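You operate a simulated robot arm through the tools that you are given. There is no shell and no other tool. Be economical: measure what you need, move in short steps, check, and stop when the job is done.

Carry out the task below with a simulated two-armed robot. There is one attempt and no reset: what you move stays moved.

TASK
Take the steel tube and put it on the black block on the middle table. Then take the blue tin from the middle table and put it on the middle of the front table. Then fetch the short tin with a yellow band and set it on the pale plate. Then fetch the blue rag from the top of the small trolley and set it in the grey bin on the top of the small trolley. Then push the second drawer from the top of the black cabinet shut. Then open the left drawer of the black trolley, fetch the grey rag from the top of the small trolley and set it in the inside of the left drawer of the black trolley and shut the drawer again. Then open the right desk drawer. Keep to this order.

It is judged by the outcome, as a careful person would: the job done as asked, and still so three seconds after it is handed in. It fails if anything else is knocked over, pushed out of place, dropped, spilled or broken.

THE ROBOT
Two 7-joint arms with two-finger parallel grippers on one trunk, on a base that drives. Base frame: it is fixed to the floor where the robot stands at the start and does not move with it; the origin is under the middle of the robot, x ahead of it, y to its left, z up. Readings come in cm, degrees, newtons and seconds.
The left shoulder is at the start at [-8.2, 11.9, 85.1], the right one opposite. With the tool pointing down near the work surface each hand reaches from about 16 to 58 cm from the robot's upright axis, wherever it stands, measured 20 degrees to its own side. Places, roughly: black block (7x11x3 cm) [50, -30, 80]; blue rag (9x7x4 cm) [-70, -90, 100]; blue tin (8x8x6 cm) [50, 10, 80]; grey bin (20x15x9 cm) [-90, -150, 100]; grey rag (8x6x4 cm) [-80, -110, 100]; inside of the left drawer of the black trolley [40, -260, 50]; left drawer of the black trolley [40, -260, 50]; middle of the front table [90, 230, 80]; pale plate (10x10x2 cm) [-180, 230, 80]; right desk drawer [20, -540, 60]; second drawer of the black cabinet [-90, -70, 60]; short tin with a yellow band (8x8x6 cm) [50, 30, 80]; steel tube (4x4x4 cm) [50, -10, 80]. Payload 3.43 kg a hand.
Tool frame (each hand has its own): the origin (TCP) lies between the finger pads and is the grasp point; the fingertips stand 3 cm ahead of it; z points along the fingers, y is the line along which they close. Largest opening 9.4 cm; finger width 2.8, thickness 1; the body of the gripper, 5 by 9.6 cm, starts 5.5 cm behind the TCP.
Orientation is told as [roll, pitch, yaw] about the base's x, y, z axes, in that order, counted from this pose: with the fingers straight down and closing along the base's y, the tool's x points along the base's -x, its y along +y and its z along -z.

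THE INTERFACE
- The arms move only by the tool jog_arm. It takes "left_rows", "right_rows" or both (then of equal length, played together; a hand with none holds still); each is a list of rows, each an object of numbers (a shift or turn left out is 0, a gripper value left out holds the last): "dx", "dy", "dz": the shift along the tool's x, y, z in m; "rx", "ry", "rz": the turn, a rotation vector about the tool's x, y, z in degrees; "grip": the finger opening in m, from 0 to 0.094. In form: [{"dx": .., "dy": .., "dz": .., "rx": .., "ry": .., "rz": .., "grip": ..}, ...]. A call has 1 to 20 rows; each row shifts and turns the commanded pose from where the row before left it, along the tool's axes as they then stand. Rows are played at 5 a second. More than 5 cm and 8.6 degrees between two rows, or a gripper value outside its range, and nothing of the call is played. A pose out of reach is approached as far as the arm can. The call stops where the force on the tool passes 40 N (or 10 N more than at its start, if that is more) or the arm is blocked; 0.2 s more then pass. Each finger travels about 15.3 cm/s and halts on what it meets, pressing with about 44 N; the grip force reading is that of the motor and also rises with nothing between the fingers. The clock runs only during rows and for 0.2 s after the last one: add rows that do not move to give the fingers time. It gives the time, the measured TCP pose, the force on the tool (base axes), the opening and the grip force at its end, in the units of the frame above (readings bear some noise), with the torque about the TCP (base axes, N m) and any sound that the robot's microphone picked up, and new pictures: "show" is both (left out), scene, wrist or none (wrist: the cameras of the hands that moved).
- Cameras (640 x 400 px; columns grow to the right, rows downward): "scene" is now at [-0.57, -5.2, 154.32]; the picture's right is [-0.80, -0.60, 0.00], its down [-0.53, 0.71, -0.46] and it looks along [0.27, -0.37, -0.89] (base axes); focal length 214 px, centre (320, 200). "left" rides on the left gripper at [7.6, -1.4, -10.2] in its tool frame; the picture's right is [0.18, 0.98, 0.00], its down [-0.75, 0.14, -0.64] and it looks along [-0.63, 0.12, 0.77] (tool axes); focal length 243 px, centre (320, 200). "right" rides on the right gripper at [7.6, 1.4, -10.2] in its tool frame; the picture's right is [-0.18, 0.98, 0.00], its down [-0.75, -0.14, -0.64] and it looks along [-0.63, -0.12, 0.77] (tool axes); focal length 243 px, centre (320, 200). There is no depth. A picture from a camera that has moved, and an enlarged one, comes with that camera's place and axes in the base frame and with its lens.
- raise_lower(by): slides the trunk up (or, below 0, down) by that many cm; the arms and the scene camera ride with it, the base frame stays. It gives what a move gives, with no picture.
- base_move(legs): drives the robot by 1 to 6 legs, each [ahead, left, turn to the left] in cm, cm and degrees, along the robot's own axes; the way and the turn of a leg run together, so that a leg with both is an arc; at most 150 cm and 180 degrees a leg. The arms and the cameras ride along, it lands a little off, and it stops where it bumps. It gives what a move gives, and a new picture of the scene camera.
- turn_head(pan, tilt): turns the head with the scene camera to pan (to the left, within 143 degrees either way) and tilt (down, from -29 to 69), counted from straight ahead of the robot. It gives what a move gives, and a new picture of the scene camera.
- enlarge(camera, box): a new picture of the part [left, top, right, bottom] of that camera's present view, enlarged. The clock stands still meanwhile.
- finish_job(): hands the job in; it is judged then, once.

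Go step by step. Nothing tells you exact positions but the pictures and the camera data: compare them with the known pose of the tool, close in by small moves and look again before you grip or let go. The budget is 207 turns and 260 pictures, counting those below and the enlarged ones. Unless the task says otherwise, let go and move clear before handing in.

The tools are called after "Call:" as name(argument=value, ...) on one line, values as JSON. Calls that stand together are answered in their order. jog_arm: Moves the arms, as the interface text tells. Its arguments: {"type":"object","properties":{"left_rows":{"type":"array"},"right_rows":{"type":"array"},"show":{"type":"string","enum":["both","scene","wrist","none"]}},"required":[]} The other tools are called the same way: raise_lower (by) slides the trunk up or down; base_move (legs) drives the base; turn_head (pan, tilt) turns the head that bears the scene camera; enlarge (camera, box) takes an enlarged picture of a part of a camera's view; finish_job () hands the job in.

At the start:

```text
clock: 0.0
left_position: [29.66, -1.84, 106.62]
left_tcp_rot: [0.0, -0.1, -0.1]
left_wrist_force: [0.0, -0.2, -0.3]
left_wrist_torque: [0.0, -0.03, -0.02]
left_grip_width: 9.39
left_grasp_force: 0.1
right_position: [27.14, -33.29, 109.94]
right_tcp_rot: [0.0, 0.0, 0.0]
right_wrist_force: [0.1, -0.8, 0.1]
right_wrist_torque: [-0.02, -0.02, 0.02]
right_grip_width: 9.39
right_grasp_force: 0.0
trunk travel left (down, up): [-27.5, 6.0]
robot x, y, heading: [0.29, -0.01, 0.1]
head pan, tilt: [-53.4, 62.6]
```

scene: 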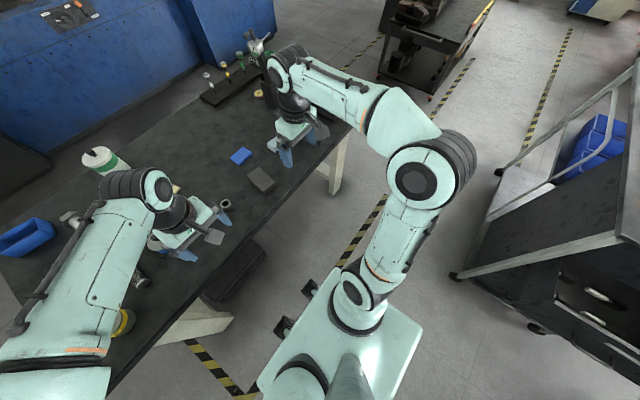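
right: 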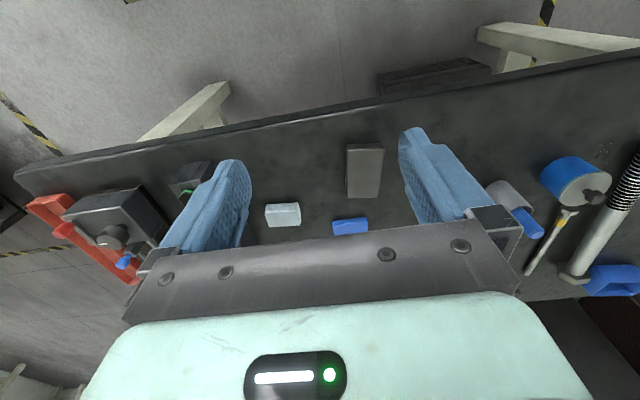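
left: 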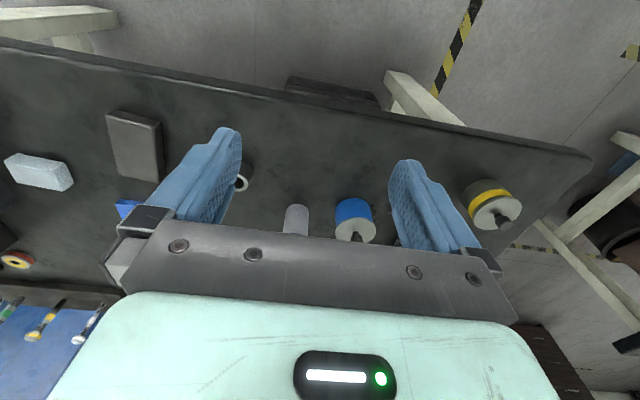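

I see the black block near [46,-30], the tube near [51,-12] and the tins to the left of it. First I look straight ahead to measure the table.

Call:
turn_head(pan=0, tilt=45)

Call:
enlarge(camera="left", box=[80, 80, 400, 280])

```text
clock: 1.2
left_position: [29.54, -1.77, 106.6]
left_tcp_rot: [0.0, 0.0, 0.0]
left_wrist_force: [-0.2, 0.1, 0.4]
left_wrist_torque: [0.01, -0.02, -0.01]
left_grip_width: 9.39
left_grasp_force: 0.0
right_position: [26.99, -33.36, 110.02]
right_tcp_rot: [-0.1, -0.1, 0.0]
right_wrist_force: [0.1, -0.6, 0.4]
right_wrist_torque: [0.02, 0.0, -0.03]
right_grip_width: 9.4
right_grasp_force: 0.0
trunk travel left (down, up): [-27.5, 6.0]
robot x, y, heading: [-0.04, -0.43, -0.0]
head pan, tilt: [0.0, 45.0]
camera scene: at [3.77, -0.1, 156.56], right [0.0, -1.0, 0.0], down [-0.71, 0.0, -0.71], along [0.71, 0.0, -0.71], focal length 214 px, centre (320, 200)
```

scene: 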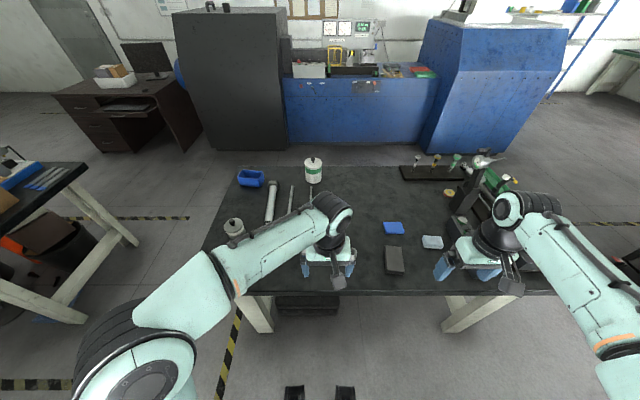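

```text
2.00 times, centred on (240, 180) of left
camera zoom: at [22.02, -3.18, 116.85], right [-0.18, 0.98, 0.0], down [0.75, 0.14, 0.64], along [0.63, 0.12, -0.77], focal length 485 px, centre (480, 240)
```

zoom: 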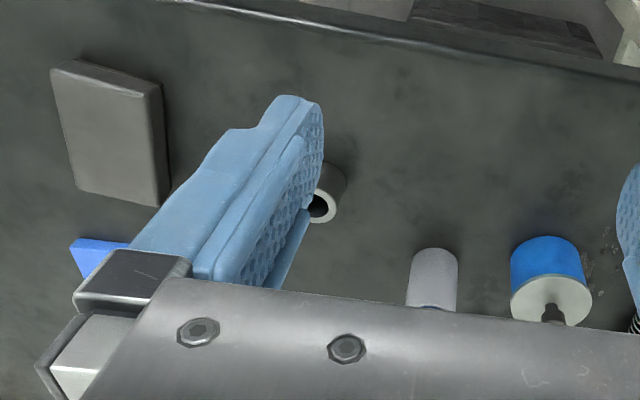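

The tube stands upright near [51,-12] with its ring on top. I shift the right hand over it and take the left hand aside over the blue tin, to look again.

Call:
jog_arm(left_rows=[{"dy": 0.04}, {"dy": 0.04}, {"dy": 0.04}, {"dy": 0.03}, {}, {}], right_rows=[{"dy": 0.0}, {"dy": 0.04}, {"dy": 0.04, "dx": -0.02}, {"dy": 0.04, "dx": -0.02}, {"dy": 0.04, "dx": -0.02}, {"dy": 0.04, "dx": -0.02}], show="wrist")

```text
clock: 2.6
left_position: [29.54, 13.4, 106.36]
left_tcp_rot: [-0.1, 0.0, 0.0]
left_wrist_force: [-0.4, 0.2, -0.3]
left_wrist_torque: [0.01, 0.04, 0.0]
left_grip_width: 9.4
left_grasp_force: 0.1
right_position: [35.3, -13.28, 109.93]
right_tcp_rot: [0.0, 0.0, 0.0]
right_wrist_force: [-0.4, 0.1, 0.0]
right_wrist_torque: [-0.03, -0.01, 0.0]
right_grip_width: 9.39
right_grasp_force: 0.0
trunk travel left (down, up): [-27.5, 6.0]
robot x, y, heading: [-0.18, -0.19, -0.1]
head pan, tilt: [0.0, 45.0]
camera right: at [27.64, -11.81, 120.15], right [0.19, 0.98, 0.0], down [0.75, -0.14, 0.64], along [0.63, -0.12, -0.77], focal length 243 px, centre (320, 200)
camera left: at [21.96, 11.95, 116.64], right [-0.18, 0.98, 0.0], down [0.75, 0.14, 0.64], along [0.63, 0.12, -0.77], focal length 243 px, centre (320, 200)
```

right: 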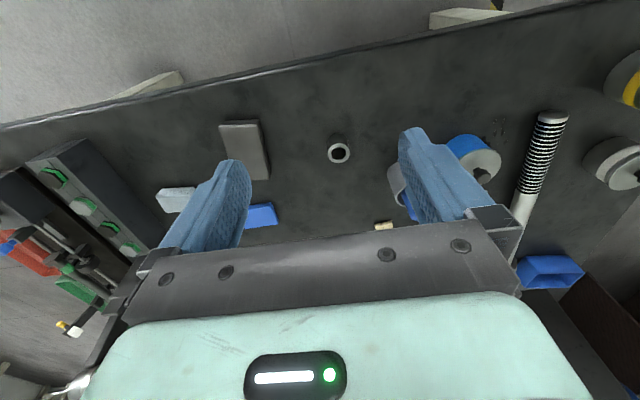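
left: 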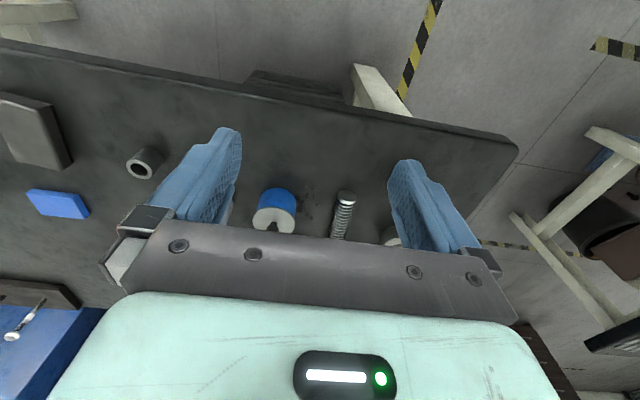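

Triangulating the ring gives the tube's top near [48,-12.5,83.4]. I bring the right hand over it and down to z≈91, then check.

Call:
jog_arm(right_rows=[{"dx": -0.04, "dy": 0.008}, {"dx": -0.04, "dz": 0.03}, {"dx": -0.047, "dz": 0.04}, {"dz": 0.04}, {"dz": 0.04}, {"dz": 0.04}, {}, {}])

```text
refused: row 3 steps farther than a row can; nothing moved
```

Call:
jog_arm(right_rows=[{"dx": -0.04, "dy": 0.008}, {"dx": -0.04, "dz": 0.02}, {"dx": -0.037, "dz": 0.03}, {"dx": -0.01, "dz": 0.04}, {"dz": 0.04}, {"dz": 0.04}, {"dz": 0.02}, {}, {}])

```text
clock: 4.6
left_position: [29.54, 13.12, 106.5]
left_tcp_rot: [0.0, 0.0, 0.1]
left_wrist_force: [-0.4, -0.1, -0.6]
left_wrist_torque: [0.01, 0.02, 0.0]
left_grip_width: 9.4
left_grasp_force: 0.1
right_position: [47.77, -12.5, 91.09]
right_tcp_rot: [0.0, 0.0, 0.0]
right_wrist_force: [0.1, 0.0, -0.7]
right_wrist_torque: [-0.02, 0.01, -0.01]
right_grip_width: 9.4
right_grasp_force: 0.0
trunk travel left (down, up): [-27.5, 6.0]
robot x, y, heading: [0.03, -0.19, -0.2]
head pan, tilt: [0.0, 45.0]
camera scene: at [3.77, -0.09, 156.56], right [0.0, -1.0, 0.0], down [-0.71, 0.0, -0.71], along [0.71, 0.0, -0.71], focal length 214 px, centre (320, 200)
camera right: at [40.22, -11.06, 101.35], right [0.18, 0.98, 0.0], down [0.75, -0.14, 0.64], along [0.63, -0.12, -0.77], focal length 243 px, centre (320, 200)
```

scene: 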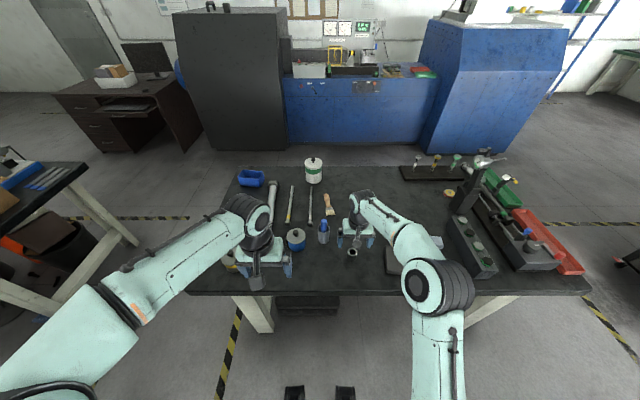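
right: 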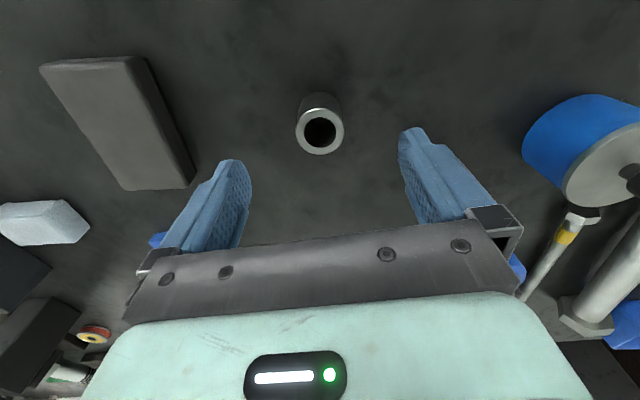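

The ring sits at [48.1,-12.6], right beneath the TCP. Going down and gripping.

Call:
jog_arm(right_rows=[{"dz": 0.03, "dx": -0.003}, {"dz": 0.03}, {"dz": 0.02}, {}, {"grip": 0.03}, {"grip": 0.03}, {"grip": 0.03}, {"grip": 0.03}], show="wrist")

```text
clock: 6.4
left_position: [29.46, 13.21, 106.47]
left_tcp_rot: [0.0, 0.0, 0.0]
left_wrist_force: [0.3, -0.4, -0.1]
left_wrist_torque: [0.07, -0.01, 0.01]
left_grip_width: 9.41
left_grasp_force: 0.1
right_position: [48.28, -12.52, 82.9]
right_tcp_rot: [0.0, -0.1, 0.0]
right_wrist_force: [1.8, -0.3, 6.2]
right_wrist_torque: [-0.11, 0.01, 0.03]
right_grip_width: 3.71
right_grasp_force: 44.4
trunk travel left (down, up): [-27.5, 6.0]
robot x, y, heading: [0.03, -0.28, -0.1]
head pan, tilt: [0.0, 45.0]
camera right: at [40.65, -11.2, 93.23], right [0.18, 0.98, 0.0], down [0.75, -0.14, 0.64], along [0.63, -0.12, -0.77], focal length 243 px, centre (320, 200)
```

right: 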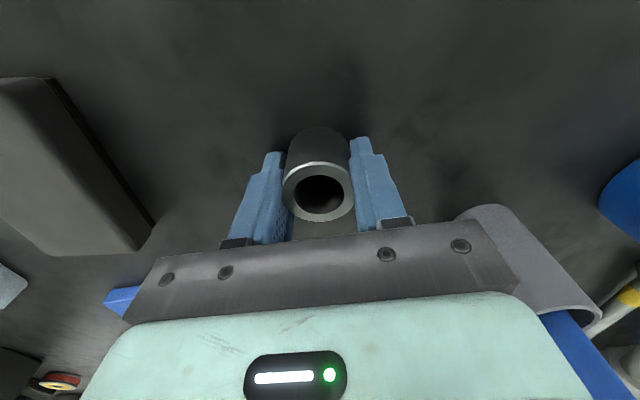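

Gripped at 3.7 cm. I lift it and carry it over the block at about [45.3,-29].

Call:
jog_arm(right_rows=[{"dz": -0.03}, {"dz": -0.05}, {"dy": -0.04}, {"dy": -0.04, "dx": 0.01}, {"dy": -0.04, "dx": 0.01}, {"dy": -0.04, "dx": 0.01}, {}, {}, {}])

```text
clock: 8.4
left_position: [29.56, 13.14, 106.41]
left_tcp_rot: [0.0, 0.0, 0.0]
left_wrist_force: [0.5, 0.2, 0.1]
left_wrist_torque: [-0.02, 0.02, 0.01]
left_grip_width: 9.4
left_grasp_force: 0.1
right_position: [45.24, -28.61, 90.88]
right_tcp_rot: [0.0, 0.0, 0.0]
right_wrist_force: [0.2, -0.2, -1.0]
right_wrist_torque: [-0.02, 0.0, 0.01]
right_grip_width: 3.68
right_grasp_force: 44.1
trunk travel left (down, up): [-27.5, 6.0]
robot x, y, heading: [-0.08, -0.09, 0.2]
head pan, tilt: [0.0, 45.0]
camera scene: at [3.78, -0.08, 156.56], right [0.0, -1.0, 0.0], down [-0.71, 0.0, -0.71], along [0.71, 0.0, -0.71], focal length 214 px, centre (320, 200)
camera right: at [37.63, -27.15, 101.08], right [0.18, 0.98, 0.0], down [0.75, -0.14, 0.64], along [0.63, -0.12, -0.77], focal length 243 px, centre (320, 200)
```

scene: 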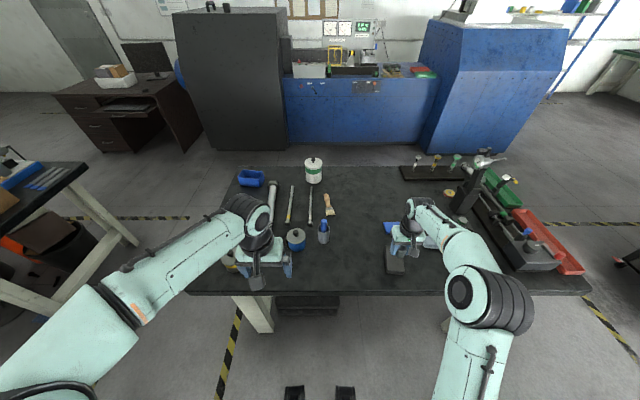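
right: 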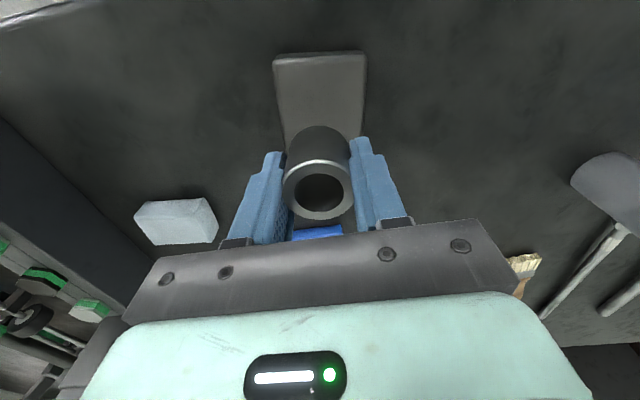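

The block's top centre is at about [46.2,-28.4], nearly beneath the tube. I lower to just above and then touch gently.

Call:
jog_arm(right_rows=[{"dz": 0.02, "dx": -0.008}, {"dz": 0.02}, {"dz": 0.004}, {"dz": 0.003}, {}, {}], show="wrist")

```text
clock: 9.8
left_position: [29.52, 13.09, 106.48]
left_tcp_rot: [0.0, 0.0, -0.1]
left_wrist_force: [0.6, 0.2, 0.4]
left_wrist_torque: [-0.02, 0.02, 0.03]
left_grip_width: 9.4
left_grasp_force: 0.0
right_position: [46.02, -28.49, 86.24]
right_tcp_rot: [-0.1, 0.0, -0.1]
right_wrist_force: [-0.5, 0.9, -1.7]
right_wrist_torque: [0.01, 0.01, -0.02]
right_grip_width: 3.65
right_grasp_force: 44.0
trunk travel left (down, up): [-27.5, 6.0]
robot x, y, heading: [0.0, 0.09, 0.1]
head pan, tilt: [0.0, 45.0]
camera right: at [38.4, -27.15, 96.5], right [0.18, 0.98, 0.0], down [0.75, -0.14, 0.64], along [0.63, -0.12, -0.77], focal length 243 px, centre (320, 200)
```

right: 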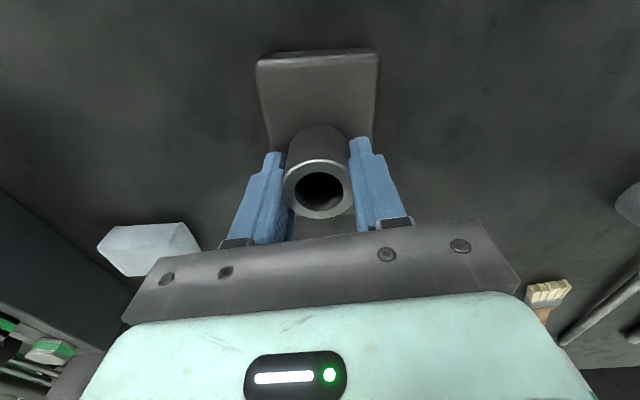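

Call:
jog_arm(right_rows=[{"dz": 0.001}, {"dz": 0.001}, {"dz": 0.001}, {}, {}], show="none")

```text
clock: 11.0
left_position: [29.57, 13.28, 106.4]
left_tcp_rot: [0.0, -0.1, 0.0]
left_wrist_force: [0.2, 0.6, -0.1]
left_wrist_torque: [0.0, -0.01, 0.0]
left_grip_width: 9.39
left_grasp_force: 0.1
right_position: [46.02, -28.46, 86.11]
right_tcp_rot: [-0.1, -0.3, 0.1]
right_wrist_force: [2.4, -1.8, 14.2]
right_wrist_torque: [0.06, 0.12, -0.08]
right_grip_width: 3.67
right_grasp_force: 43.9
trunk travel left (down, up): [-27.5, 6.0]
robot x, y, heading: [-0.02, 0.01, 0.1]
head pan, tilt: [0.0, 45.0]
```

Contact felt (14 N). Releasing and rising.

Call:
jog_arm(right_rows=[{"grip": 0.045}, {"grip": 0.06}, {"grip": 0.06}, {"dz": -0.02}, {"dz": -0.04}, {"dz": -0.05}, {"dz": -0.05}, {}])

```text
clock: 12.8
left_position: [29.54, 13.27, 106.41]
left_tcp_rot: [0.0, -0.1, 0.0]
left_wrist_force: [-0.1, -0.5, -0.3]
left_wrist_torque: [0.05, -0.01, 0.01]
left_grip_width: 9.38
left_grasp_force: 0.0
right_position: [45.91, -28.62, 102.14]
right_tcp_rot: [0.0, 0.0, 0.0]
right_wrist_force: [0.1, -0.3, -0.2]
right_wrist_torque: [-0.01, -0.01, -0.04]
right_grip_width: 6.03
right_grasp_force: 0.1
trunk travel left (down, up): [-27.5, 6.0]
robot x, y, heading: [-0.22, -0.15, -0.1]
head pan, tilt: [0.0, 45.0]
camera scene: at [3.79, -0.12, 156.56], right [0.0, -1.0, 0.0], down [-0.71, 0.0, -0.71], along [0.71, 0.0, -0.71], focal length 214 px, centre (320, 200)
camera right: at [38.27, -27.12, 112.34], right [0.18, 0.98, 0.0], down [0.75, -0.14, 0.64], along [0.63, -0.12, -0.77], focal length 243 px, centre (320, 200)
```

scene: 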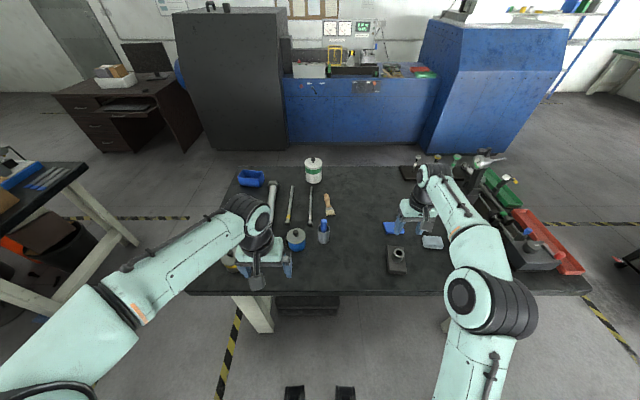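
right: 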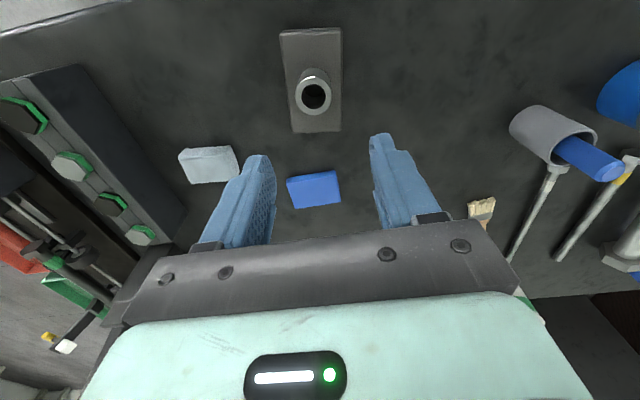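

The tube stands on the block. Next is the blue tin, near [53.5,9.3]: I withdraw the right hand and bring the left hand above the tin.

Call:
jog_arm(left_rows=[{"dx": -0.04, "dy": -0.01}, {"dx": -0.04, "dy": -0.01}, {"dx": -0.04, "dy": -0.01}, {"dx": -0.04, "dy": -0.008}, {"dx": -0.04, "dz": 0.02}, {"dx": -0.03, "dz": 0.03}, {"dz": 0.03}, {}, {}], right_rows=[{"dx": 0.04}, {"dx": 0.04}, {"dx": 0.04}, {"dx": 0.03}, {"dx": 0.0}, {}, {}, {}, {}])

```text
clock: 14.8
left_position: [52.7, 9.68, 98.47]
left_tcp_rot: [0.0, -0.1, 0.0]
left_wrist_force: [-0.4, -0.1, -0.8]
left_wrist_torque: [0.02, -0.02, 0.01]
left_grip_width: 9.39
left_grasp_force: 0.1
left hand out of reach, approached as far as the arm can: row 6, 7
right_position: [31.0, -28.64, 102.1]
right_tcp_rot: [0.0, 0.0, 0.0]
right_wrist_force: [0.3, -1.2, -0.1]
right_wrist_torque: [0.04, -0.02, 0.0]
right_grip_width: 6.0
right_grasp_force: 0.0
trunk travel left (down, up): [-27.5, 6.0]
robot x, y, heading: [-0.04, -0.07, 0.0]
head pan, tilt: [0.0, 45.0]
camera scene: at [3.76, -0.08, 156.56], right [0.0, -1.0, 0.0], down [-0.71, 0.0, -0.71], along [0.71, 0.0, -0.71], focal length 214 px, centre (320, 200)
camera right: at [23.31, -27.22, 112.27], right [0.18, 0.98, 0.0], down [0.75, -0.14, 0.64], along [0.63, -0.12, -0.77], focal length 243 px, centre (320, 200)
camera left: at [44.99, 8.35, 108.69], right [-0.18, 0.98, 0.0], down [0.75, 0.14, 0.64], along [0.63, 0.12, -0.77], focal length 243 px, centre (320, 200)
```

scene: 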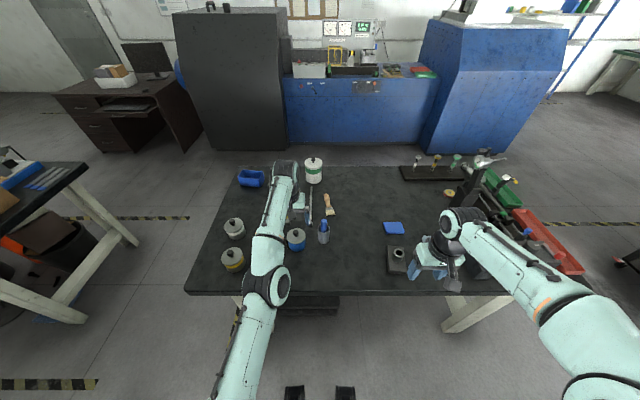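
right: 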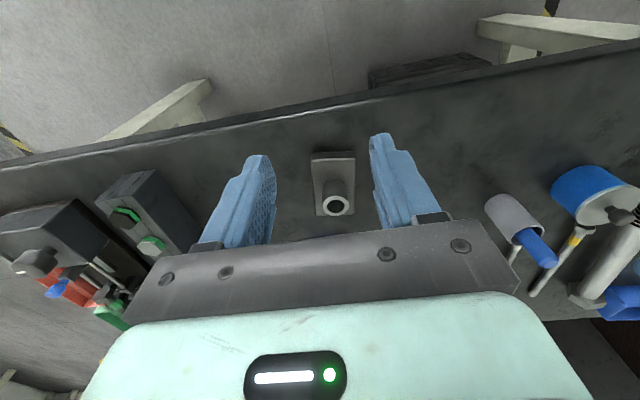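
left: 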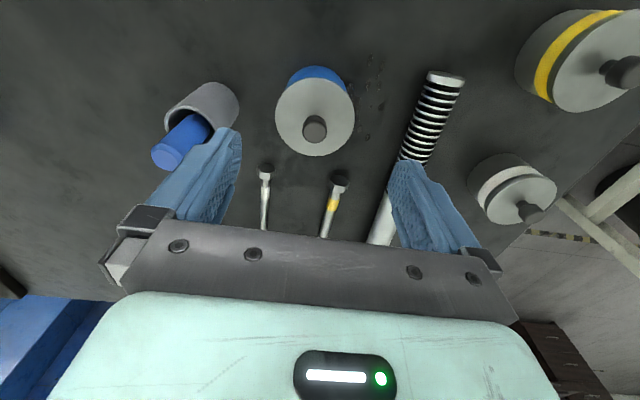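

The tin's centre is about [54,9.6]; the arm is at its limit, so I drive 6 cm closer.

Call:
base_move(legs=[[6, 0, 0]])

Call:
jog_arm(left_rows=[{"dx": 0.025}, {"dx": 0.02}, {"dz": 0.03}, {}], show="wrist")

```text
clock: 15.8
left_position: [58.73, 9.64, 98.26]
left_tcp_rot: [-0.1, 0.1, 0.0]
left_wrist_force: [0.4, 0.2, -0.1]
left_wrist_torque: [0.02, 0.0, -0.01]
left_grip_width: 9.38
left_grasp_force: 0.1
right_position: [36.89, -28.63, 101.9]
right_tcp_rot: [0.0, 0.1, 0.1]
right_wrist_force: [0.6, -0.3, -0.3]
right_wrist_torque: [-0.03, 0.02, -0.01]
right_grip_width: 6.0
right_grasp_force: 0.1
trunk travel left (down, up): [-27.5, 6.0]
robot x, y, heading: [5.95, -0.03, -0.0]
head pan, tilt: [0.0, 45.0]
camera scene: at [9.87, -0.09, 156.55], right [0.0, -1.0, 0.0], down [-0.71, 0.0, -0.71], along [0.71, 0.0, -0.71], focal length 214 px, centre (320, 200)
```

scene: 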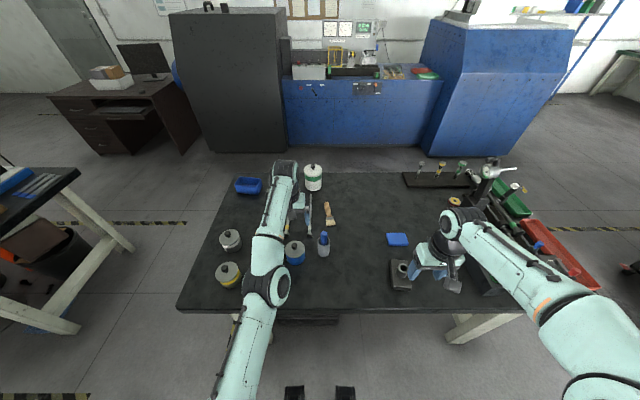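

```text
clock: 16.8
left_position: [59.12, 9.13, 96.47]
left_tcp_rot: [0.0, 0.1, -0.1]
left_wrist_force: [-0.1, -0.1, -0.4]
left_wrist_torque: [-0.01, 0.0, 0.02]
left_grip_width: 9.39
left_grasp_force: 0.0
left hand out of reach, approached as far as the arm can: row 1, 2, 3
right_position: [36.88, -28.67, 102.06]
right_tcp_rot: [0.1, 0.0, 0.0]
right_wrist_force: [0.6, 0.2, 0.4]
right_wrist_torque: [-0.02, -0.01, 0.02]
right_grip_width: 5.99
right_grasp_force: 0.2
trunk travel left (down, up): [-27.5, 6.0]
robot x, y, heading: [6.1, -0.02, -0.1]
head pan, tilt: [0.0, 45.0]
camera left: at [51.49, 7.83, 106.76], right [-0.18, 0.98, 0.0], down [0.75, 0.14, 0.64], along [0.63, 0.12, -0.77], focal length 243 px, centre (320, 200)
```

left: 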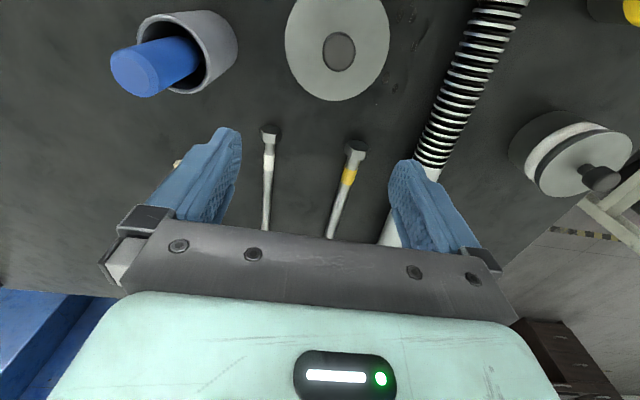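

The hand lags its command, apparently at a joint limit. I try pulling it back in small steps.

Call:
jog_arm(left_rows=[{"dx": 0.02, "dz": -0.02}, {"dx": 0.02, "dz": -0.02}, {"dx": 0.03, "dy": 0.02}, {"dx": 0.02, "dy": 0.02}, {}, {}])

```text
clock: 18.2
left_position: [57.08, 12.38, 103.31]
left_tcp_rot: [0.0, 0.2, 0.0]
left_wrist_force: [-0.2, 0.3, -0.6]
left_wrist_torque: [0.02, 0.02, 0.01]
left_grip_width: 9.38
left_grasp_force: 0.0
left hand out of reach, approached as far as the arm can: row 1, 2, 3, 4
right_position: [36.89, -28.59, 102.0]
right_tcp_rot: [0.0, 0.0, 0.0]
right_wrist_force: [-0.2, -0.1, -0.5]
right_wrist_torque: [0.03, 0.02, 0.01]
right_grip_width: 6.0
right_grasp_force: 0.1
trunk travel left (down, up): [-27.5, 6.0]
robot x, y, heading: [6.13, -0.4, 0.1]
head pan, tilt: [0.0, 45.0]
camera scene: at [9.75, -0.08, 156.56], right [0.0, -1.0, 0.0], down [-0.71, 0.0, -0.71], along [0.71, 0.0, -0.71], focal length 214 px, centre (320, 200)
camera left: at [49.47, 11.04, 113.5], right [-0.18, 0.98, 0.0], down [0.76, 0.14, 0.64], along [0.63, 0.12, -0.77], focal length 243 px, centre (320, 200)
```

scene: 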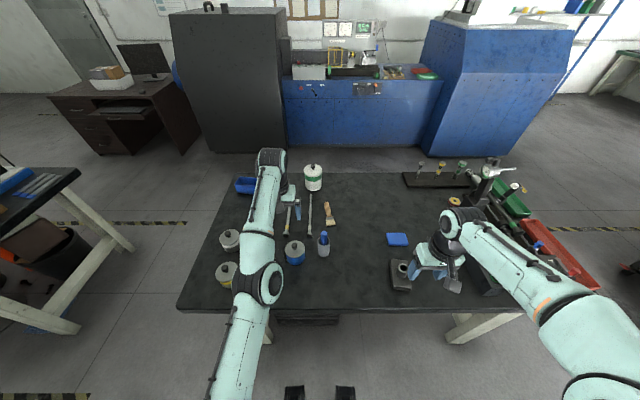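
left: 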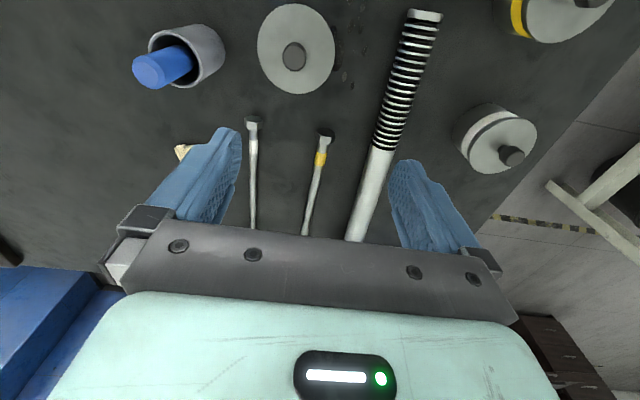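

The left arm looks stretched straight; I pull back farther to let the elbow bend.

Call:
jog_arm(left_rows=[{"dx": 0.04}, {"dx": 0.04}, {"dx": 0.04}, {"dx": 0.04}, {}, {}, {}])

```text
clock: 19.8
left_position: [56.1, 12.01, 105.44]
left_tcp_rot: [0.1, 0.1, 0.0]
left_wrist_force: [0.6, -0.4, -0.2]
left_wrist_torque: [-0.02, 0.01, 0.01]
left_grip_width: 9.37
left_grasp_force: 0.2
left hand out of reach, approached as far as the arm can: row 1, 2, 3, 4
right_position: [36.86, -28.7, 102.05]
right_tcp_rot: [0.0, -0.1, 0.0]
right_wrist_force: [0.0, 0.0, -0.4]
right_wrist_torque: [-0.02, -0.02, 0.01]
right_grip_width: 6.0
right_grasp_force: 0.0
trunk travel left (down, up): [-27.5, 6.0]
robot x, y, heading: [5.77, -0.12, -0.2]
head pan, tilt: [0.0, 45.0]
camera scene: at [9.76, -0.09, 156.56], right [0.0, -1.0, 0.0], down [-0.71, 0.0, -0.71], along [0.71, 0.0, -0.71], focal length 214 px, centre (320, 200)
camera left: at [48.43, 10.6, 115.78], right [-0.18, 0.98, 0.0], down [0.75, 0.14, 0.64], along [0.63, 0.12, -0.77], focal length 243 px, centre (320, 200)
```

scene: 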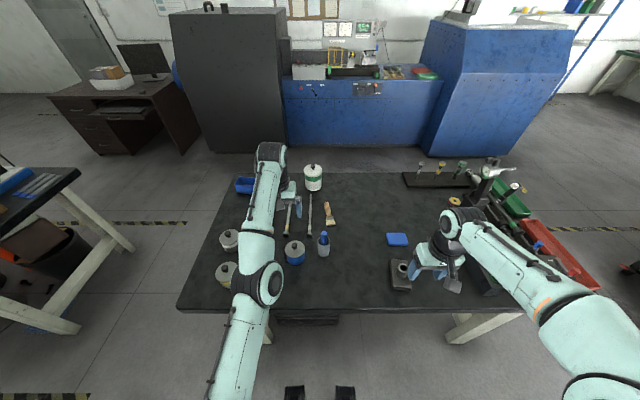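
left: 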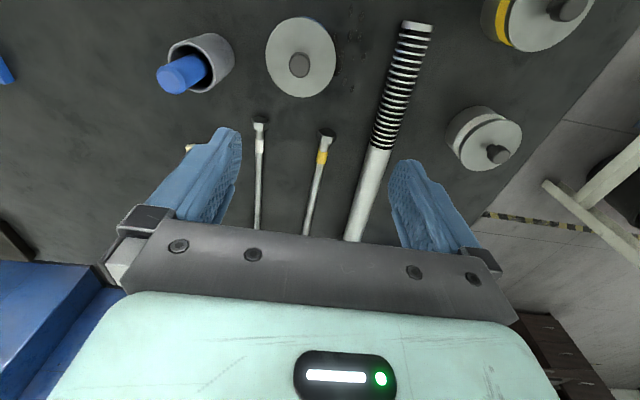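

The elbow seems to be straight. I command a shift directly toward the shoulder (back and down a little).

Call:
jog_arm(left_rows=[{"dx": 0.04, "dz": 0.02}, {"dx": 0.04, "dz": 0.02}, {"dx": 0.04}, {"dx": 0.04}, {"dx": 0.04}, {"dx": 0.04}, {}, {}, {}], show="none")

```text
clock: 21.8
left_position: [55.17, 10.59, 107.71]
left_tcp_rot: [0.0, -0.1, 0.0]
left_wrist_force: [0.1, -0.1, -0.2]
left_wrist_torque: [0.05, -0.01, -0.01]
left_grip_width: 9.4
left_grasp_force: 0.0
left hand out of reach, approached as far as the arm can: row 1, 2, 3, 4, 5, 6
right_position: [36.9, -28.54, 101.94]
right_tcp_rot: [0.0, 0.1, 0.0]
right_wrist_force: [0.7, 0.1, -0.1]
right_wrist_torque: [-0.01, -0.03, 0.02]
right_grip_width: 6.0
right_grasp_force: 0.0
trunk travel left (down, up): [-27.5, 6.0]
robot x, y, heading: [5.73, -0.02, 0.0]
head pan, tilt: [0.0, 45.0]
```

The hand crept upward instead. I look at the left arm's posture to learn what is limiting it.

Call:
turn_head(pan=35, tilt=50)

```text
clock: 22.8
left_position: [55.11, 10.69, 107.63]
left_tcp_rot: [0.1, 0.0, 0.0]
left_wrist_force: [-0.1, -0.2, -0.4]
left_wrist_torque: [0.02, 0.01, -0.01]
left_grip_width: 9.39
left_grasp_force: 0.1
right_position: [36.82, -28.7, 102.02]
right_tcp_rot: [-0.1, 0.0, 0.0]
right_wrist_force: [-0.1, -0.2, 0.3]
right_wrist_torque: [-0.03, 0.02, 0.01]
right_grip_width: 5.99
right_grasp_force: 0.1
trunk travel left (down, up): [-27.5, 6.0]
robot x, y, heading: [5.91, 0.0, -0.1]
head pan, tilt: [35.0, 50.0]
camera scene: at [7.94, 4.32, 155.87], right [0.57, -0.82, 0.0], down [-0.63, -0.44, -0.64], along [0.53, 0.37, -0.77], focal length 214 px, centre (320, 200)
```

scene: 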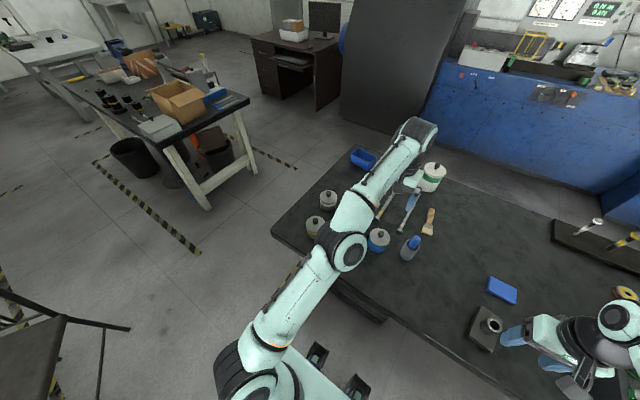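

The arm is straight. I command a sideways shift to the right, which should bend the elbow inward.

Call:
jog_arm(left_rows=[{"dy": -0.03}, {"dy": -0.03}, {"dy": -0.03}, {"dy": -0.03}, {"dy": -0.03}, {}, {}, {}], show="scene")

```text
clock: 24.6
left_position: [51.84, -3.82, 106.56]
left_tcp_rot: [0.0, -0.1, 0.0]
left_wrist_force: [-0.3, 0.4, -1.0]
left_wrist_torque: [0.0, 0.02, 0.01]
left_grip_width: 9.41
left_grasp_force: 0.1
left hand out of reach, approached as far as the arm can: row 1, 2, 3, 4, 5
right_position: [36.96, -28.52, 101.95]
right_tcp_rot: [0.0, 0.0, 0.0]
right_wrist_force: [-0.3, -0.8, -1.0]
right_wrist_torque: [-0.04, 0.0, -0.02]
right_grip_width: 6.01
right_grasp_force: 0.1
trunk travel left (down, up): [-27.5, 6.0]
robot x, y, heading: [5.85, -0.15, 0.0]
head pan, tilt: [35.0, 50.0]
camera scene: at [7.92, 4.34, 155.87], right [0.57, -0.82, 0.0], down [-0.63, -0.44, -0.64], along [0.53, 0.37, -0.77], focal length 214 px, centre (320, 200)
```

scene: 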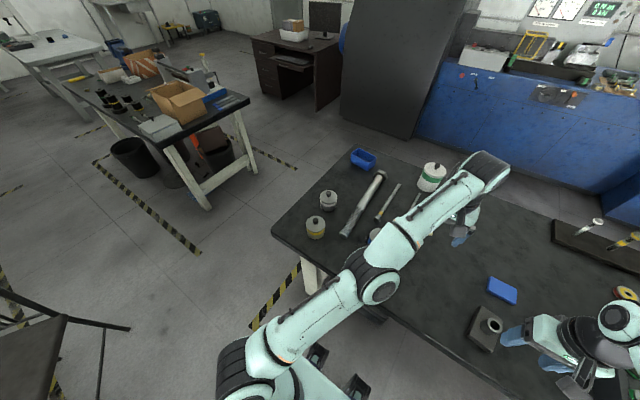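

Call:
jog_arm(left_rows=[{"dx": 0.03}, {"dx": 0.03}, {"dx": 0.03}, {"dx": 0.03}, {}, {}, {}], show="none")

```text
clock: 26.2
left_position: [44.36, -5.77, 107.98]
left_tcp_rot: [0.0, -0.1, 0.0]
left_wrist_force: [0.4, -0.8, 0.9]
left_wrist_torque: [-0.03, 0.02, 0.03]
left_grip_width: 9.43
left_grasp_force: 0.1
left hand out of reach, approached as far as the arm can: row 1, 2
right_position: [36.88, -28.61, 102.13]
right_tcp_rot: [0.0, 0.0, -0.1]
right_wrist_force: [-0.2, 0.1, -0.1]
right_wrist_torque: [0.02, -0.05, -0.03]
right_grip_width: 5.99
right_grasp_force: 0.0
trunk travel left (down, up): [-27.5, 6.0]
robot x, y, heading: [5.7, 0.08, -0.1]
head pan, tilt: [35.0, 50.0]
```

Freed. Now I approach the tin again from the near side, at lower height and with the base closer.

Call:
jog_arm(left_rows=[{"dx": 0.03}, {"dx": 0.03}, {"dy": 0.04}, {"dy": 0.04}, {"dy": 0.04}, {"dy": 0.034}, {"dx": -0.03, "dz": 0.03}, {"dx": -0.03, "dz": 0.03}, {"dx": -0.03, "dz": 0.03}, {"dx": -0.03, "dz": 0.02}, {"dx": -0.025}, {}, {}])

Call:
turn_head(pan=10, tilt=50)

```text
clock: 29.0
left_position: [52.83, 9.46, 96.88]
left_tcp_rot: [-0.1, 0.0, 0.0]
left_wrist_force: [1.4, -0.1, -0.1]
left_wrist_torque: [0.02, 0.03, -0.01]
left_grip_width: 9.37
left_grasp_force: 0.1
right_position: [36.94, -28.59, 101.95]
right_tcp_rot: [-0.1, 0.0, 0.0]
right_wrist_force: [0.2, -0.1, -0.3]
right_wrist_torque: [0.01, 0.02, 0.04]
right_grip_width: 6.03
right_grasp_force: 0.1
trunk travel left (down, up): [-27.5, 6.0]
robot x, y, heading: [6.01, 0.2, 0.1]
head pan, tilt: [35.0, 50.0]
camera scene: at [7.95, 4.32, 155.87], right [0.57, -0.82, 0.0], down [-0.63, -0.44, -0.64], along [0.53, 0.37, -0.77], focal length 214 px, centre (320, 200)
camera left: at [45.08, 8.1, 107.23], right [-0.18, 0.98, 0.0], down [0.75, 0.14, 0.64], along [0.63, 0.12, -0.77], focal length 243 px, centre (320, 200)
```

scene: 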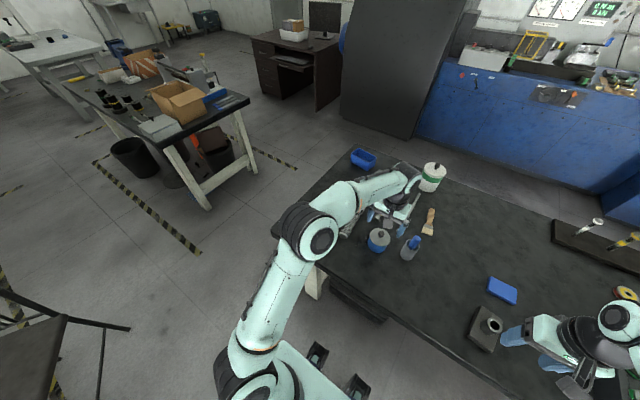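
left: 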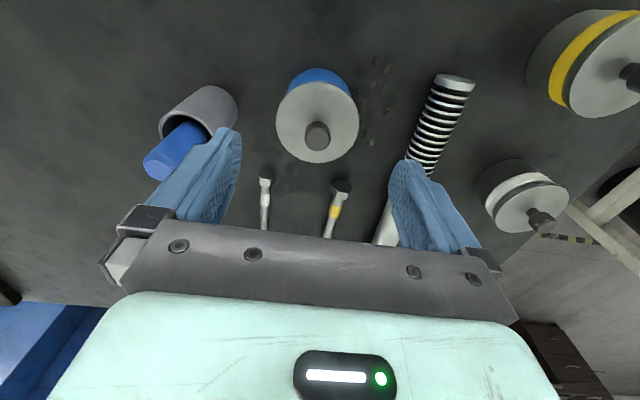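

```text
clock: 29.9
left_position: [52.68, 9.48, 96.82]
left_tcp_rot: [-0.1, 0.1, 0.0]
left_wrist_force: [0.7, -0.2, -0.5]
left_wrist_torque: [-0.03, 0.0, -0.02]
left_grip_width: 9.41
left_grasp_force: 0.0
right_position: [36.85, -28.6, 102.06]
right_tcp_rot: [-0.1, -0.1, 0.0]
right_wrist_force: [-0.2, 0.8, 0.7]
right_wrist_torque: [0.01, -0.03, -0.01]
right_grip_width: 5.98
right_grasp_force: 0.1
trunk travel left (down, up): [-27.5, 6.0]
robot x, y, heading: [5.71, -0.02, 0.1]
head pan, tilt: [10.0, 50.0]
camera scene: at [9.2, 1.26, 155.87], right [0.17, -0.98, 0.0], down [-0.75, -0.13, -0.64], along [0.63, 0.11, -0.77], focal length 214 px, centre (320, 200)
```

scene: 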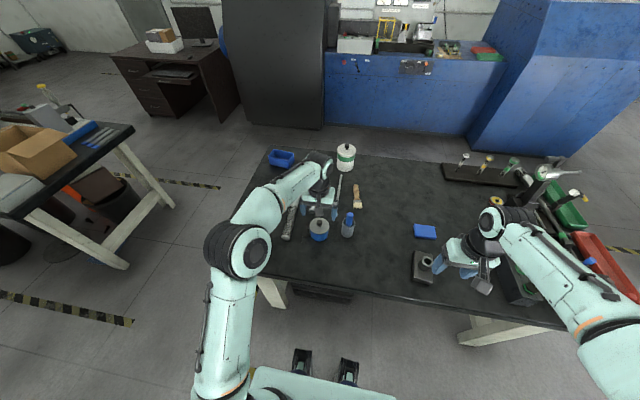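

The tin's top centre computes to [54.2,9.6,84.4]. I go to just above it and check again.

Call:
jog_arm(left_rows=[{"dx": -0.015, "dy": 0.001, "grip": 0.094}, {"dz": 0.03}, {"dz": 0.03}, {"dz": 0.015}, {}, {}], show="wrist")

```text
clock: 31.3
left_position: [54.24, 9.5, 89.21]
left_tcp_rot: [0.1, 0.1, 0.0]
left_wrist_force: [-0.1, -0.7, 0.0]
left_wrist_torque: [-0.02, 0.01, -0.03]
left_grip_width: 9.4
left_grasp_force: 0.0
right_position: [37.07, -28.61, 102.06]
right_tcp_rot: [0.0, -0.1, 0.1]
right_wrist_force: [0.5, 0.7, 0.0]
right_wrist_torque: [-0.02, 0.02, 0.03]
right_grip_width: 5.99
right_grasp_force: 0.1
trunk travel left (down, up): [-27.5, 6.0]
robot x, y, heading: [5.94, -0.2, 0.0]
head pan, tilt: [10.0, 50.0]
camera left: at [46.53, 8.15, 99.64], right [-0.18, 0.98, 0.0], down [0.75, 0.14, 0.64], along [0.63, 0.12, -0.77], focal length 243 px, centre (320, 200)
```

left: 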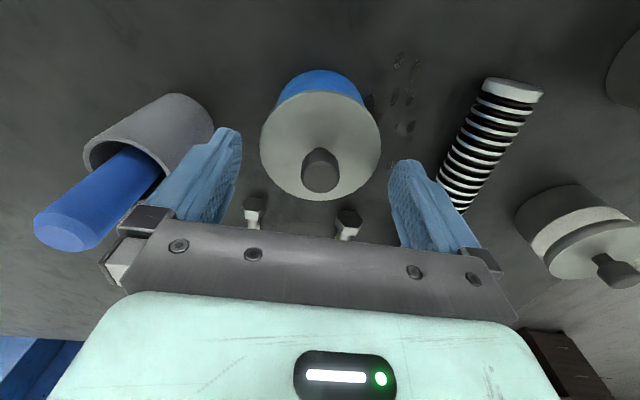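

Aligned within a millimetre or two. Down to z=83 and grip.

Call:
jog_arm(left_rows=[{"dz": 0.02, "dx": 0.002, "dy": 0.001}, {"dz": 0.02}, {"dz": 0.02}, {}, {"grip": 0.07}, {"grip": 0.07}, {"grip": 0.07}, {"grip": 0.07}], show="wrist")

```text
clock: 33.1
left_position: [54.02, 9.59, 83.51]
left_tcp_rot: [0.0, -0.1, 0.0]
left_wrist_force: [0.0, 0.0, 0.0]
left_wrist_torque: [-0.19, 0.06, 0.05]
left_grip_width: 7.58
left_grasp_force: 44.6
right_position: [36.96, -28.61, 102.04]
right_tcp_rot: [0.0, 0.0, -0.1]
right_wrist_force: [-0.3, 0.1, -0.7]
right_wrist_torque: [0.0, 0.0, 0.02]
right_grip_width: 5.98
right_grasp_force: 0.0
trunk travel left (down, up): [-27.5, 6.0]
robot x, y, heading: [6.03, -0.07, 0.1]
head pan, tilt: [10.0, 50.0]
heard: snap
camera left: at [46.38, 8.2, 93.84], right [-0.18, 0.98, 0.0], down [0.75, 0.14, 0.64], along [0.63, 0.12, -0.77], focal length 243 px, centre (320, 200)
```

left: 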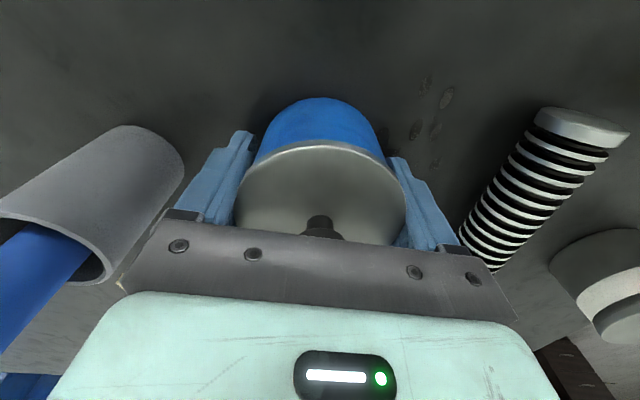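

Gripped at 7.6 cm. I lift it, draw the hand in, and look left toward the front table.

Call:
jog_arm(left_rows=[{"dz": -0.03}, {"dz": -0.04}, {"dz": -0.04}, {"dz": -0.03, "dx": 0.03}, {"dx": 0.04}, {"dx": 0.04}, {"dx": 0.04}, {}, {}], show="wrist")

Call:
turn_head(pan=75, tilt=30)

```text
clock: 35.1
left_position: [39.07, 9.45, 97.33]
left_tcp_rot: [0.0, 0.0, 0.0]
left_wrist_force: [0.6, 0.7, -0.8]
left_wrist_torque: [0.03, -0.02, 0.02]
left_grip_width: 7.57
left_grasp_force: 44.1
right_position: [36.87, -28.58, 101.99]
right_tcp_rot: [0.0, 0.0, 0.0]
right_wrist_force: [-0.2, -0.4, 0.0]
right_wrist_torque: [-0.04, 0.01, 0.0]
right_grip_width: 6.02
right_grasp_force: 0.2
trunk travel left (down, up): [-27.5, 6.0]
robot x, y, heading: [6.18, 0.14, -0.2]
head pan, tilt: [10.0, 50.0]
camera left: at [31.39, 8.07, 107.71], right [-0.18, 0.98, 0.0], down [0.75, 0.14, 0.64], along [0.63, 0.12, -0.77], focal length 243 px, centre (320, 200)
```

left: 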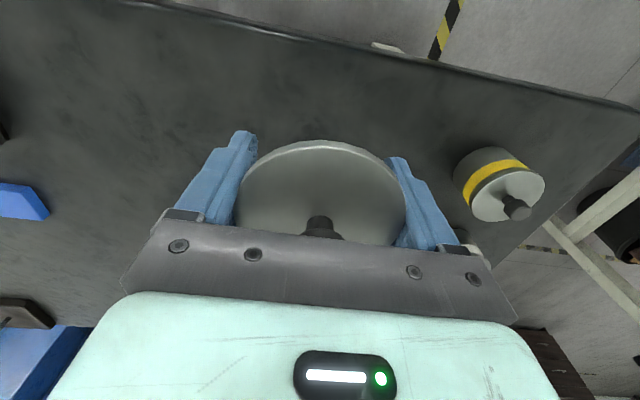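

```text
clock: 36.5
left_position: [39.11, 9.45, 97.4]
left_tcp_rot: [0.0, 0.0, 0.0]
left_wrist_force: [-1.3, 0.2, -0.2]
left_wrist_torque: [-0.01, -0.02, 0.02]
left_grip_width: 7.58
left_grasp_force: 43.5
right_position: [36.91, -28.75, 101.91]
right_tcp_rot: [0.0, 0.0, 0.0]
right_wrist_force: [0.5, -0.1, 0.8]
right_wrist_torque: [0.01, 0.0, 0.03]
right_grip_width: 5.98
right_grasp_force: 0.1
trunk travel left (down, up): [-27.5, 6.0]
robot x, y, heading: [5.8, -0.16, -0.1]
head pan, tilt: [75.0, 30.0]
camera scene: at [3.98, 8.64, 158.82], right [0.97, -0.26, 0.0], down [-0.13, -0.48, -0.87], along [0.22, 0.84, -0.5], focal length 214 px, centre (320, 200)
```

scene: 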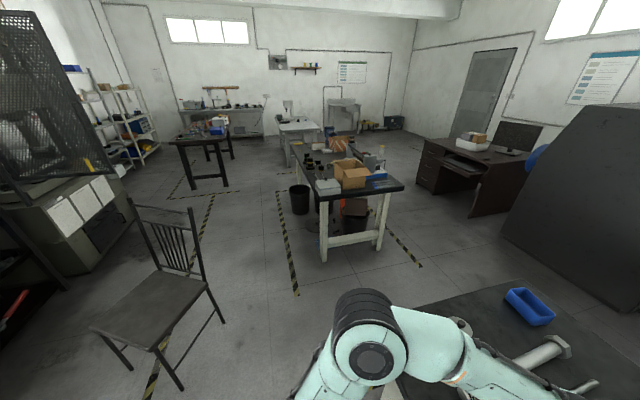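

The front table spans roughly x 38–112, y 145–305; a chair stands at x≈-40, y≈115. I check my own base's width before driving through that gap.

Call:
turn_head(pan=110, tilt=69)

```text
clock: 37.5
left_position: [39.09, 9.36, 97.51]
left_tcp_rot: [0.1, 0.0, 0.0]
left_wrist_force: [0.0, 0.1, 0.4]
left_wrist_torque: [-0.02, 0.0, -0.01]
left_grip_width: 7.58
left_grasp_force: 44.4
right_position: [36.87, -28.66, 101.96]
right_tcp_rot: [0.0, 0.1, 0.0]
right_wrist_force: [-0.2, -0.2, -0.5]
right_wrist_torque: [0.03, 0.01, -0.02]
right_grip_width: 6.0
right_grasp_force: 0.1
trunk travel left (down, up): [-27.5, 6.0]
robot x, y, heading: [5.57, 0.05, -0.2]
head pan, tilt: [110.0, 68.8]
camera scene: at [-0.28, 5.17, 153.68], right [0.94, 0.34, 0.0], down [0.32, -0.88, -0.36], along [-0.12, 0.34, -0.93], focal length 214 px, centre (320, 200)
```

scene: 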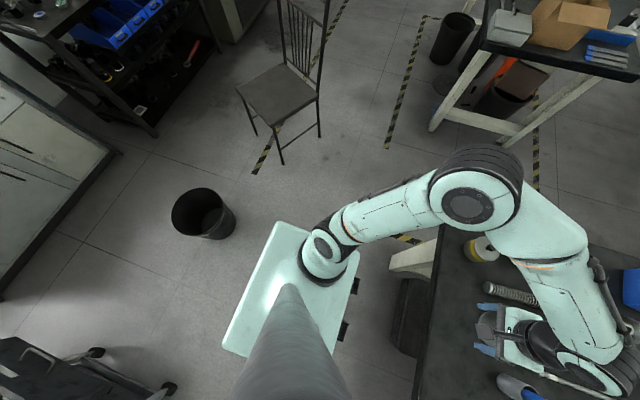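

Base is about ±29 cm wide and reaches 40 cm behind the axis; the gap is wide enough. I back off, turn left and drive up alongside the table.

Call:
base_move(legs=[[-6, 0, 0], [0, 0, 90], [130, -6, 0]])

Call:
turn_head(pan=-45, tilt=35)

```text
clock: 48.5
left_position: [-8.27, 162.41, 97.42]
left_tcp_rot: [0.0, -0.1, 91.9]
left_wrist_force: [0.3, -0.2, -0.1]
left_wrist_torque: [-0.03, -0.02, 0.01]
left_grip_width: 7.53
left_grasp_force: 43.6
right_position: [29.83, 161.48, 101.99]
right_tcp_rot: [0.0, 0.0, 92.0]
right_wrist_force: [0.1, -0.7, 0.1]
right_wrist_torque: [0.0, 0.0, -0.01]
right_grip_width: 6.0
right_grasp_force: 0.1
trunk travel left (down, up): [-27.5, 6.0]
robot x, y, heading: [2.06, 129.54, 92.0]
head pan, tilt: [110.0, 68.8]
camera scene: at [-2.7, 123.03, 153.67], right [-0.37, 0.93, 0.0], down [0.86, 0.35, -0.36], along [-0.34, -0.14, -0.93], focal length 214 px, centre (320, 200)
```

scene: 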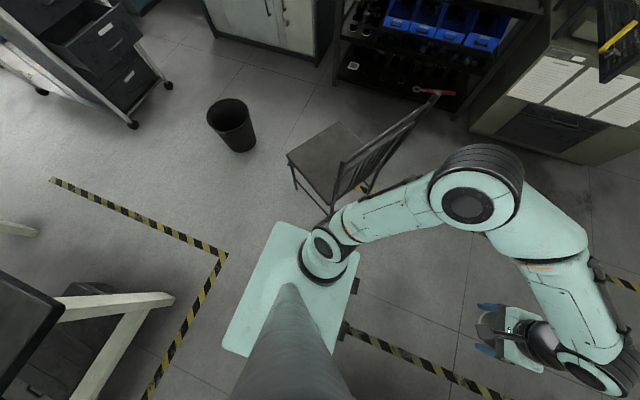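

```text
clock: 50.9
left_position: [-8.32, 162.46, 97.44]
left_tcp_rot: [0.0, 0.0, 92.0]
left_wrist_force: [0.7, -0.6, 0.3]
left_wrist_torque: [0.01, -0.03, 0.02]
left_grip_width: 7.55
left_grasp_force: 43.7
right_position: [29.94, 161.41, 101.96]
right_tcp_rot: [0.0, 0.0, 92.0]
right_wrist_force: [0.7, -0.6, 0.3]
right_wrist_torque: [-0.01, 0.04, 0.02]
right_grip_width: 6.01
right_grasp_force: 0.1
trunk travel left (down, up): [-27.5, 6.0]
robot x, y, heading: [2.02, 130.18, 92.0]
head pan, tilt: [-45.0, 35.0]
camera scene: at [8.49, 131.55, 158.04], right [0.73, -0.68, 0.0], down [-0.39, -0.42, -0.82], along [0.56, 0.6, -0.57], focal length 214 px, centre (320, 200)
```

scene: 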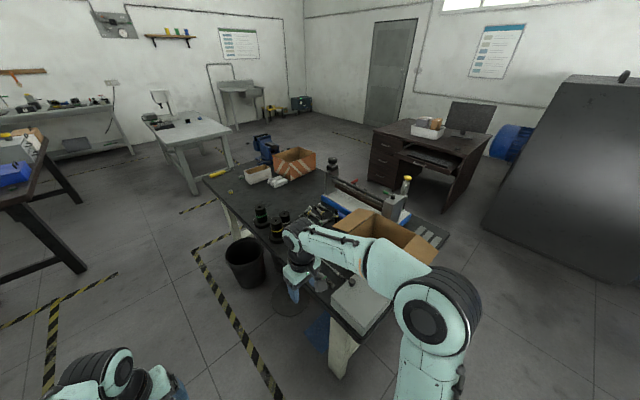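

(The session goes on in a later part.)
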